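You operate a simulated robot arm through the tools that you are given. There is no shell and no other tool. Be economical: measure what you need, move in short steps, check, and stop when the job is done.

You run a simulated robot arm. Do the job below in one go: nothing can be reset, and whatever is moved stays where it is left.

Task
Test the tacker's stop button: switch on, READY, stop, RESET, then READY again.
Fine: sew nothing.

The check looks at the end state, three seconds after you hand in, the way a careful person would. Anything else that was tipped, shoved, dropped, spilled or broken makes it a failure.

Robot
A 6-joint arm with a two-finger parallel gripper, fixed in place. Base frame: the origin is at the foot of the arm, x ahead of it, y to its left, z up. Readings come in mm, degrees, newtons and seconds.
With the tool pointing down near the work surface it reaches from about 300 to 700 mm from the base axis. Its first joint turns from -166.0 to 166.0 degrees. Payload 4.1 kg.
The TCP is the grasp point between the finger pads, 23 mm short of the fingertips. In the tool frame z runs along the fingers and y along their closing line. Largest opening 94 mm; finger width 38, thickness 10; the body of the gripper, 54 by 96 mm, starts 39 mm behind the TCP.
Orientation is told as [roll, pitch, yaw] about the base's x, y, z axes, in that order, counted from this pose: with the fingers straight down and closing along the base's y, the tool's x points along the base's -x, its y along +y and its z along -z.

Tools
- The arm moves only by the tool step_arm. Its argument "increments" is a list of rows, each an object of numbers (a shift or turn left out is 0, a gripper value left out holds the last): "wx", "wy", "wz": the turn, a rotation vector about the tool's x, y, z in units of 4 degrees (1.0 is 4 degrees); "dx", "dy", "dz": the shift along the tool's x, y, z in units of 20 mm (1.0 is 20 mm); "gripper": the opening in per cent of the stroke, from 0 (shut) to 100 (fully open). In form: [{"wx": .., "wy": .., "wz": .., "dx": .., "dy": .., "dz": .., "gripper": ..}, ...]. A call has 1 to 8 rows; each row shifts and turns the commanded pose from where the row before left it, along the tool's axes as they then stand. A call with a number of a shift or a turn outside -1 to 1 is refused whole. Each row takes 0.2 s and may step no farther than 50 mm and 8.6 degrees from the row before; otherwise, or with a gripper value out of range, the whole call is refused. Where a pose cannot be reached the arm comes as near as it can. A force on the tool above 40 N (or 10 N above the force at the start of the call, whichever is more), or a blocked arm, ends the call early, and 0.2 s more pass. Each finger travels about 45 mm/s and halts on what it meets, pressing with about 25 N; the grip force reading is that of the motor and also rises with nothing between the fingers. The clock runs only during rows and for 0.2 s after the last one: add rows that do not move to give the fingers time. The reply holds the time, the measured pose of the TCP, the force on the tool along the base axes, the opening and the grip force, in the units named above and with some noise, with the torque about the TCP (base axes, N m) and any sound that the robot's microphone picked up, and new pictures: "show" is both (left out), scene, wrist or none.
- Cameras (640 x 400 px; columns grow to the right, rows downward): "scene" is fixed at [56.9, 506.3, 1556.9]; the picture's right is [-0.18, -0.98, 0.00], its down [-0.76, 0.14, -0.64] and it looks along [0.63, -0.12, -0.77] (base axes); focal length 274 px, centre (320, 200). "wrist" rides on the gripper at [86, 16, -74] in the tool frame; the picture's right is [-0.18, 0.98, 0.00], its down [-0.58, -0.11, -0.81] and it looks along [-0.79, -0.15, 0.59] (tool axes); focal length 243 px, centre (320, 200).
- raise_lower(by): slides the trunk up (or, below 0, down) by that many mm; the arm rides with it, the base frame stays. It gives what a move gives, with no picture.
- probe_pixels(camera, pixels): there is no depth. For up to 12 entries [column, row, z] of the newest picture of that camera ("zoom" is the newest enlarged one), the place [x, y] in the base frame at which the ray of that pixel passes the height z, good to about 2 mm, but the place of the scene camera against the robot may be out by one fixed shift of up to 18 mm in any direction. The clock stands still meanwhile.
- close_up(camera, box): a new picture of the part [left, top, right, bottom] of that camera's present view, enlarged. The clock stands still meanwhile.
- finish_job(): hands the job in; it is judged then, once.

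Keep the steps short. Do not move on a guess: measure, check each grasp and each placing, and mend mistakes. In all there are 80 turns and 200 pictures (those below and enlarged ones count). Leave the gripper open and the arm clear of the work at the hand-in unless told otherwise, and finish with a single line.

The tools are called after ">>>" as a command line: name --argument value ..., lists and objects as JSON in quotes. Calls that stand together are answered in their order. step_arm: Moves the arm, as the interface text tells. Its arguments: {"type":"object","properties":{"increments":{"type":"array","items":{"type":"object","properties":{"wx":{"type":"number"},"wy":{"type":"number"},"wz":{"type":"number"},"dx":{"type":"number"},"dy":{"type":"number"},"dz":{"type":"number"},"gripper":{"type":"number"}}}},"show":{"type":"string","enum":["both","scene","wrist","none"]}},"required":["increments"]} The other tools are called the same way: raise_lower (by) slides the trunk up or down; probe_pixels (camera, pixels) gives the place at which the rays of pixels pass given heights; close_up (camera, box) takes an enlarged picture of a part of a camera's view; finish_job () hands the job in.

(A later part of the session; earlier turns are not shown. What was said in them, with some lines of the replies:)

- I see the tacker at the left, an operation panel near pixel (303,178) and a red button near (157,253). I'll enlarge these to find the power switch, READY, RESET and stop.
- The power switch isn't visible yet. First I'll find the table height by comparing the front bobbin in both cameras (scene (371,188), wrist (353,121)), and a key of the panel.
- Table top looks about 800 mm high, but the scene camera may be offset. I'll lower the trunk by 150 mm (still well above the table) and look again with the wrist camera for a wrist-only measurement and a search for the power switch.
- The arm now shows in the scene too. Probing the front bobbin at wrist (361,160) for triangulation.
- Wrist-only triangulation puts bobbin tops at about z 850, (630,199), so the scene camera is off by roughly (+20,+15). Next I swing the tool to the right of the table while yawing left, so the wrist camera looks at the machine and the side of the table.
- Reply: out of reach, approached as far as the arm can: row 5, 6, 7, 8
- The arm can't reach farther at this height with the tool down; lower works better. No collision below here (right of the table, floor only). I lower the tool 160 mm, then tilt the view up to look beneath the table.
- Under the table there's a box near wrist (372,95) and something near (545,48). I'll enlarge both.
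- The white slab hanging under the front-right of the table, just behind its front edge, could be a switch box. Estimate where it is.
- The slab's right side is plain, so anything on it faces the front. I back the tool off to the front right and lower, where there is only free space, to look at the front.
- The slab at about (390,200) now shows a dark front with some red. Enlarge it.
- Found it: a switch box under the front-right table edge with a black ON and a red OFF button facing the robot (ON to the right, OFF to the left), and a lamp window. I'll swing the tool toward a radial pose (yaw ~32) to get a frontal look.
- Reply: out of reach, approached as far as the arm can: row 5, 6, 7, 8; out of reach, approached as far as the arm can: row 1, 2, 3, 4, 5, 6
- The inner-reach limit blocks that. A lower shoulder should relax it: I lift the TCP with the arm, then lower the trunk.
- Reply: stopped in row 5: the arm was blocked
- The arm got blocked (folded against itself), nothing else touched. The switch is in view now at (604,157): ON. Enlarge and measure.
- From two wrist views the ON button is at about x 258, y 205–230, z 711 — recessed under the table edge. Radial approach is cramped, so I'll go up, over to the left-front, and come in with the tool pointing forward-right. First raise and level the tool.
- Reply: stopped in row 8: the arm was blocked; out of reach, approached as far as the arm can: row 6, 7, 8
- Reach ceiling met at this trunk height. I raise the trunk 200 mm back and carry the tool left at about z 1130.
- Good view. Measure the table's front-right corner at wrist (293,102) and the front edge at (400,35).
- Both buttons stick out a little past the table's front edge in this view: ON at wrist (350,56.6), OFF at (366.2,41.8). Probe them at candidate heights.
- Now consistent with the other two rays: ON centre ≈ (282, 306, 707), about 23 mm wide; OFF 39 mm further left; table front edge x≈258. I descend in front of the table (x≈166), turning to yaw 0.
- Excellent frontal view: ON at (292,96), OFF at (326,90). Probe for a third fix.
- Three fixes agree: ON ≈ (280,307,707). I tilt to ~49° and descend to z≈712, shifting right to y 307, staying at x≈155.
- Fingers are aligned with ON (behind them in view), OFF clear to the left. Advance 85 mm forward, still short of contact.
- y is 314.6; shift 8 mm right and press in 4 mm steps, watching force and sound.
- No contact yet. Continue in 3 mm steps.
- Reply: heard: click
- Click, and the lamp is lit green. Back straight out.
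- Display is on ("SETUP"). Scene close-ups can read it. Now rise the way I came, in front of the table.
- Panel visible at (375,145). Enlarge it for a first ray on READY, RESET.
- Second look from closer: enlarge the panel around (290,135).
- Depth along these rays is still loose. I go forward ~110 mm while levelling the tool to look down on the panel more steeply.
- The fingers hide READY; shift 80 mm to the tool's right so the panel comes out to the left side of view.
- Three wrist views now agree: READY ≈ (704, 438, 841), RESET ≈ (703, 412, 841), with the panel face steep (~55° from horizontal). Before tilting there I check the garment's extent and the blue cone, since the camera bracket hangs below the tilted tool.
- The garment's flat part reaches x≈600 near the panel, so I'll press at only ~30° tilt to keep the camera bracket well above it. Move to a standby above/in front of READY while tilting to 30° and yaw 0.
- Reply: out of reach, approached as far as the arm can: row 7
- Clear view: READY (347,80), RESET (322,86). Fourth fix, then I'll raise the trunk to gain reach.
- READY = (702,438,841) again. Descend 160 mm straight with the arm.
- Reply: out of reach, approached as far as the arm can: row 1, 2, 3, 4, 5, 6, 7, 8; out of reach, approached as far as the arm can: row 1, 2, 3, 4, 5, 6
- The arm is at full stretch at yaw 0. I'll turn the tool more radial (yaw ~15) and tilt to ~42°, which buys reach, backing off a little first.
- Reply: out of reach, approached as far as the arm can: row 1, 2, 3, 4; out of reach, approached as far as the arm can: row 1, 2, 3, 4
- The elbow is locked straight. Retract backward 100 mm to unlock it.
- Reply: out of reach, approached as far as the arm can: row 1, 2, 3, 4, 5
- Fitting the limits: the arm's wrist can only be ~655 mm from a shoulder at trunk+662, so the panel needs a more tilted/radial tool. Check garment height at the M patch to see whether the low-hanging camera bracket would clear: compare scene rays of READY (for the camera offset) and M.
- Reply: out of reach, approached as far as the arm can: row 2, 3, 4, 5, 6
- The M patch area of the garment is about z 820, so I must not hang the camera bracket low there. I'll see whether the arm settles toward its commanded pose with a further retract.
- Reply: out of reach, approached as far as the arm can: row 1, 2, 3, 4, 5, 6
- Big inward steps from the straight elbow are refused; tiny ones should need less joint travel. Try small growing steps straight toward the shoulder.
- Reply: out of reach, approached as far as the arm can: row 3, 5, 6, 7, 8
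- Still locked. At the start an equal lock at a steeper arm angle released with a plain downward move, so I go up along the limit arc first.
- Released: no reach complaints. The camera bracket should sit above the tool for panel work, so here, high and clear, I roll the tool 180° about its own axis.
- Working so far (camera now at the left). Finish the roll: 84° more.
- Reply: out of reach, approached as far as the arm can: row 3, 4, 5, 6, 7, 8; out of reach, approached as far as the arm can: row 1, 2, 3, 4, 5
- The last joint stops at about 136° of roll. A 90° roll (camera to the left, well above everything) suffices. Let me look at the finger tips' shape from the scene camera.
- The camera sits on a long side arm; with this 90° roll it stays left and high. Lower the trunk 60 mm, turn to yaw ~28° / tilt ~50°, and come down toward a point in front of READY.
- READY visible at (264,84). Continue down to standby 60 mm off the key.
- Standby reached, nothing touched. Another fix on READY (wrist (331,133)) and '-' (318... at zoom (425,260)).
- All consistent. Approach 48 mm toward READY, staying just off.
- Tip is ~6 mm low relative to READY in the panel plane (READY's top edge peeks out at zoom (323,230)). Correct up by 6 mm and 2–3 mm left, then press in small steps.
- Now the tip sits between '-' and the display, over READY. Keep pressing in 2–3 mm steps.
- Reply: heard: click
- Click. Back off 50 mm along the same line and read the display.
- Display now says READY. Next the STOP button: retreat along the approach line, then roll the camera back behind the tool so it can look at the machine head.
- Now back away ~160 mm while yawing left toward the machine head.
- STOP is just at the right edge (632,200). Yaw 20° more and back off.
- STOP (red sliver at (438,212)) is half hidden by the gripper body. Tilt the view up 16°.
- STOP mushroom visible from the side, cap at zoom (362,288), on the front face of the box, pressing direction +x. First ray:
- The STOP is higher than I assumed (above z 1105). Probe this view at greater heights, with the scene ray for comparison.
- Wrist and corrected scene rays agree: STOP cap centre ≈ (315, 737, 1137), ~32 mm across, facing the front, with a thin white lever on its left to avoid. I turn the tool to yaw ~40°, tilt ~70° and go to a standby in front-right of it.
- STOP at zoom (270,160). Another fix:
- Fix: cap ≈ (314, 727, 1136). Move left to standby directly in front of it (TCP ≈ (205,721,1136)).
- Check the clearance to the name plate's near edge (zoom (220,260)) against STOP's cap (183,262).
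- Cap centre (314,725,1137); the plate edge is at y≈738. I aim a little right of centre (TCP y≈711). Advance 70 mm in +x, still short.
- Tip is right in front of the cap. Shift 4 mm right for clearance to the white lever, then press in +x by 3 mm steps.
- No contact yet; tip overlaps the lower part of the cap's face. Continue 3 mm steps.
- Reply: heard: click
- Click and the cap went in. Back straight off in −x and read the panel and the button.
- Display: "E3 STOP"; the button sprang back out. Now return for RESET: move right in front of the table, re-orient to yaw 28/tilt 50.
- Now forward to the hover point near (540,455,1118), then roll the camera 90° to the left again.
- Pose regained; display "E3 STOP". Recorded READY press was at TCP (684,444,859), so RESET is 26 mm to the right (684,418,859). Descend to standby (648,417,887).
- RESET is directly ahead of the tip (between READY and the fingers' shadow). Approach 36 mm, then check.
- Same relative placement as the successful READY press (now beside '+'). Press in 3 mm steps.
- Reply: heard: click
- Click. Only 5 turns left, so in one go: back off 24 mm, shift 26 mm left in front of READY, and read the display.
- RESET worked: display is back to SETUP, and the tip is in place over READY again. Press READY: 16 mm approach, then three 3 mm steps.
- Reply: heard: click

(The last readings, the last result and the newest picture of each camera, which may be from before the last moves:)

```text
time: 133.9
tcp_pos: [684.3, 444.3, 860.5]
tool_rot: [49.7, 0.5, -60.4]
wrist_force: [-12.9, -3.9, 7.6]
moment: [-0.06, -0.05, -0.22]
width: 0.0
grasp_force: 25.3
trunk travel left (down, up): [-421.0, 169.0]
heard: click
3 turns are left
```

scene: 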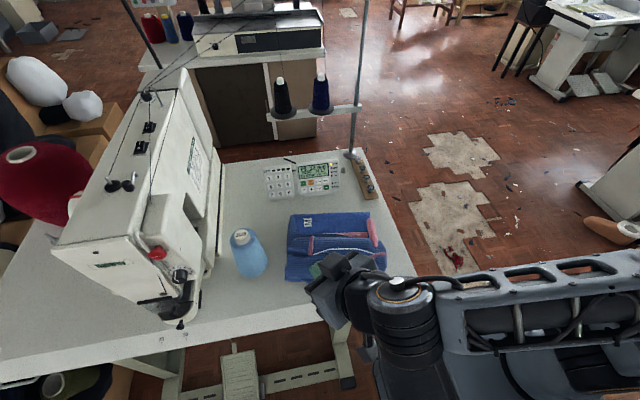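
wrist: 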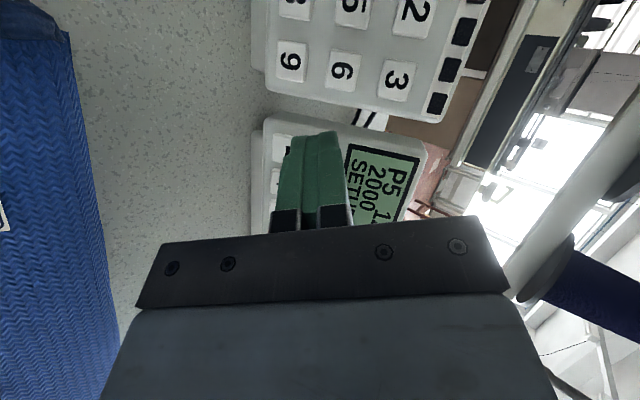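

Click. Back off along the same line, rise clear, open the gripper once high, and read the display.

>>> step_arm --increments '[{"dx": 0.26, "dz": -0.535}, {"dx": 0.26, "dz": -0.535}, {"dx": 0.26, "dz": -0.535}, {"dx": 0.26, "dz": -0.535}]' --show "none"

>>> step_arm --increments '[{"dx": 0.393, "dy": 0.523, "dz": -0.85}, {"dx": 0.393, "dy": 0.523, "dz": -0.85}, {"dx": 0.393, "dy": 0.523, "dz": -0.85}, {"dx": 0.393, "dy": 0.523, "dz": -0.85}, {"dx": 0.393, "dy": 0.523, "dz": -0.85}, {"dx": 0.393, "dy": 0.523, "dz": -0.85}, {"dx": 0.393, "dy": 0.523, "dz": -0.85}, {"dx": 0.393, "dy": 0.523, "dz": -0.85}]' --show "none"

>>> step_arm --increments '[{"dx": 0.393, "dy": 0.523, "dz": -0.85, "gripper": 100}, {"dx": 0.393, "dy": 0.523, "dz": -0.85}, {"dx": 0.2, "dy": 0.4, "dz": -0.6}, {"dx": 0}, {"dx": 0}, {"dx": 0}, {"dx": 0}]' --show "both"

>>> close_up --camera "scene" --box '[250, 145, 390, 232]'

>>> close_up --camera "wrist" --box '[200, 40, 360, 200]'

```text
time: 134.9
tcp_pos: [647.9, 444.9, 886.8]
tool_rot: [49.6, 0.5, -60.5]
wrist_force: [-0.2, -0.1, -0.4]
moment: [0.0, 0.02, -0.02]
width: 0.0
grasp_force: 25.5
trunk travel left (down, up): [-421.0, 169.0]
```

```text
time: 136.7
tcp_pos: [574.3, 474.6, 1039.0]
tool_rot: [49.6, 0.5, -60.6]
wrist_force: [-0.7, -0.4, 0.2]
moment: [-0.01, 0.02, 0.01]
width: 0.3
grasp_force: 24.9
trunk travel left (down, up): [-421.0, 169.0]
```

```text
time: 138.3
tcp_pos: [550.7, 484.3, 1091.7]
tool_rot: [49.7, 0.5, -60.6]
wrist_force: [-0.5, -0.1, -0.2]
moment: [0.0, 0.04, -0.02]
width: 94.1
grasp_force: 0.1
trunk travel left (down, up): [-421.0, 169.0]
```

scene: 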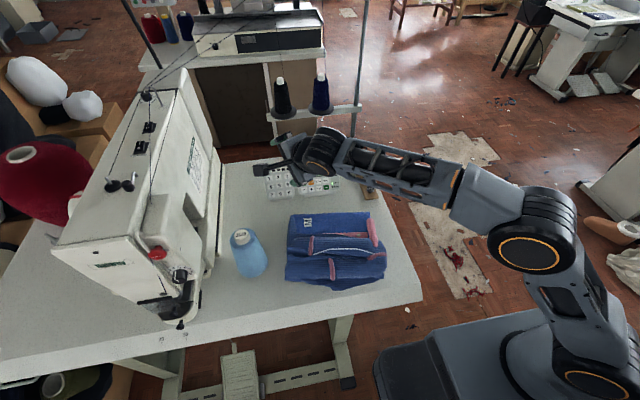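
wrist: 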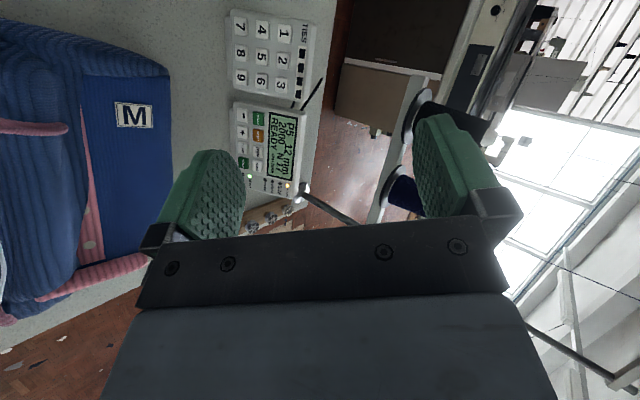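

```text
4.57 times, centred on (320, 188) of scene
```

zoom: 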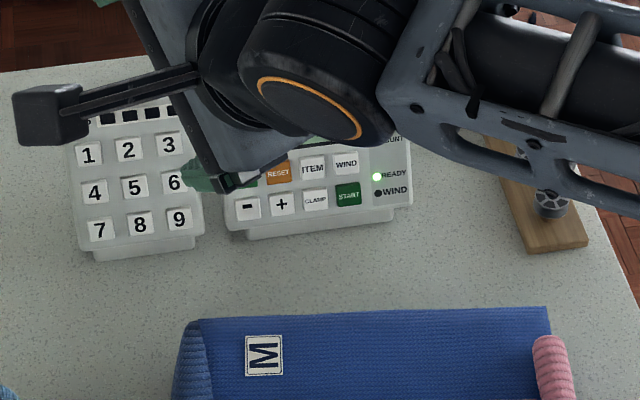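

```text
2.50 times, centred on (280, 120) of wrist
2 turns are left
```

zoom: 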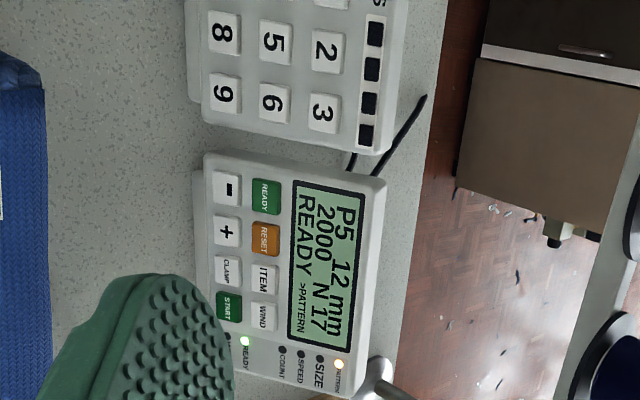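

The display reads READY with the READY lamp lit. The gripper is open, the arm is about 200 mm above the panel, and nothing has been disturbed. Handing in.

>>> finish_job

```text
The job is handed in.
```

The stop-button test is done: I switched the tacker on, pressed READY, pressed STOP (display showed "E3 STOP"), pressed RESET (back to SETUP) and pressed READY again, so it ends in READY with nothing sewn.
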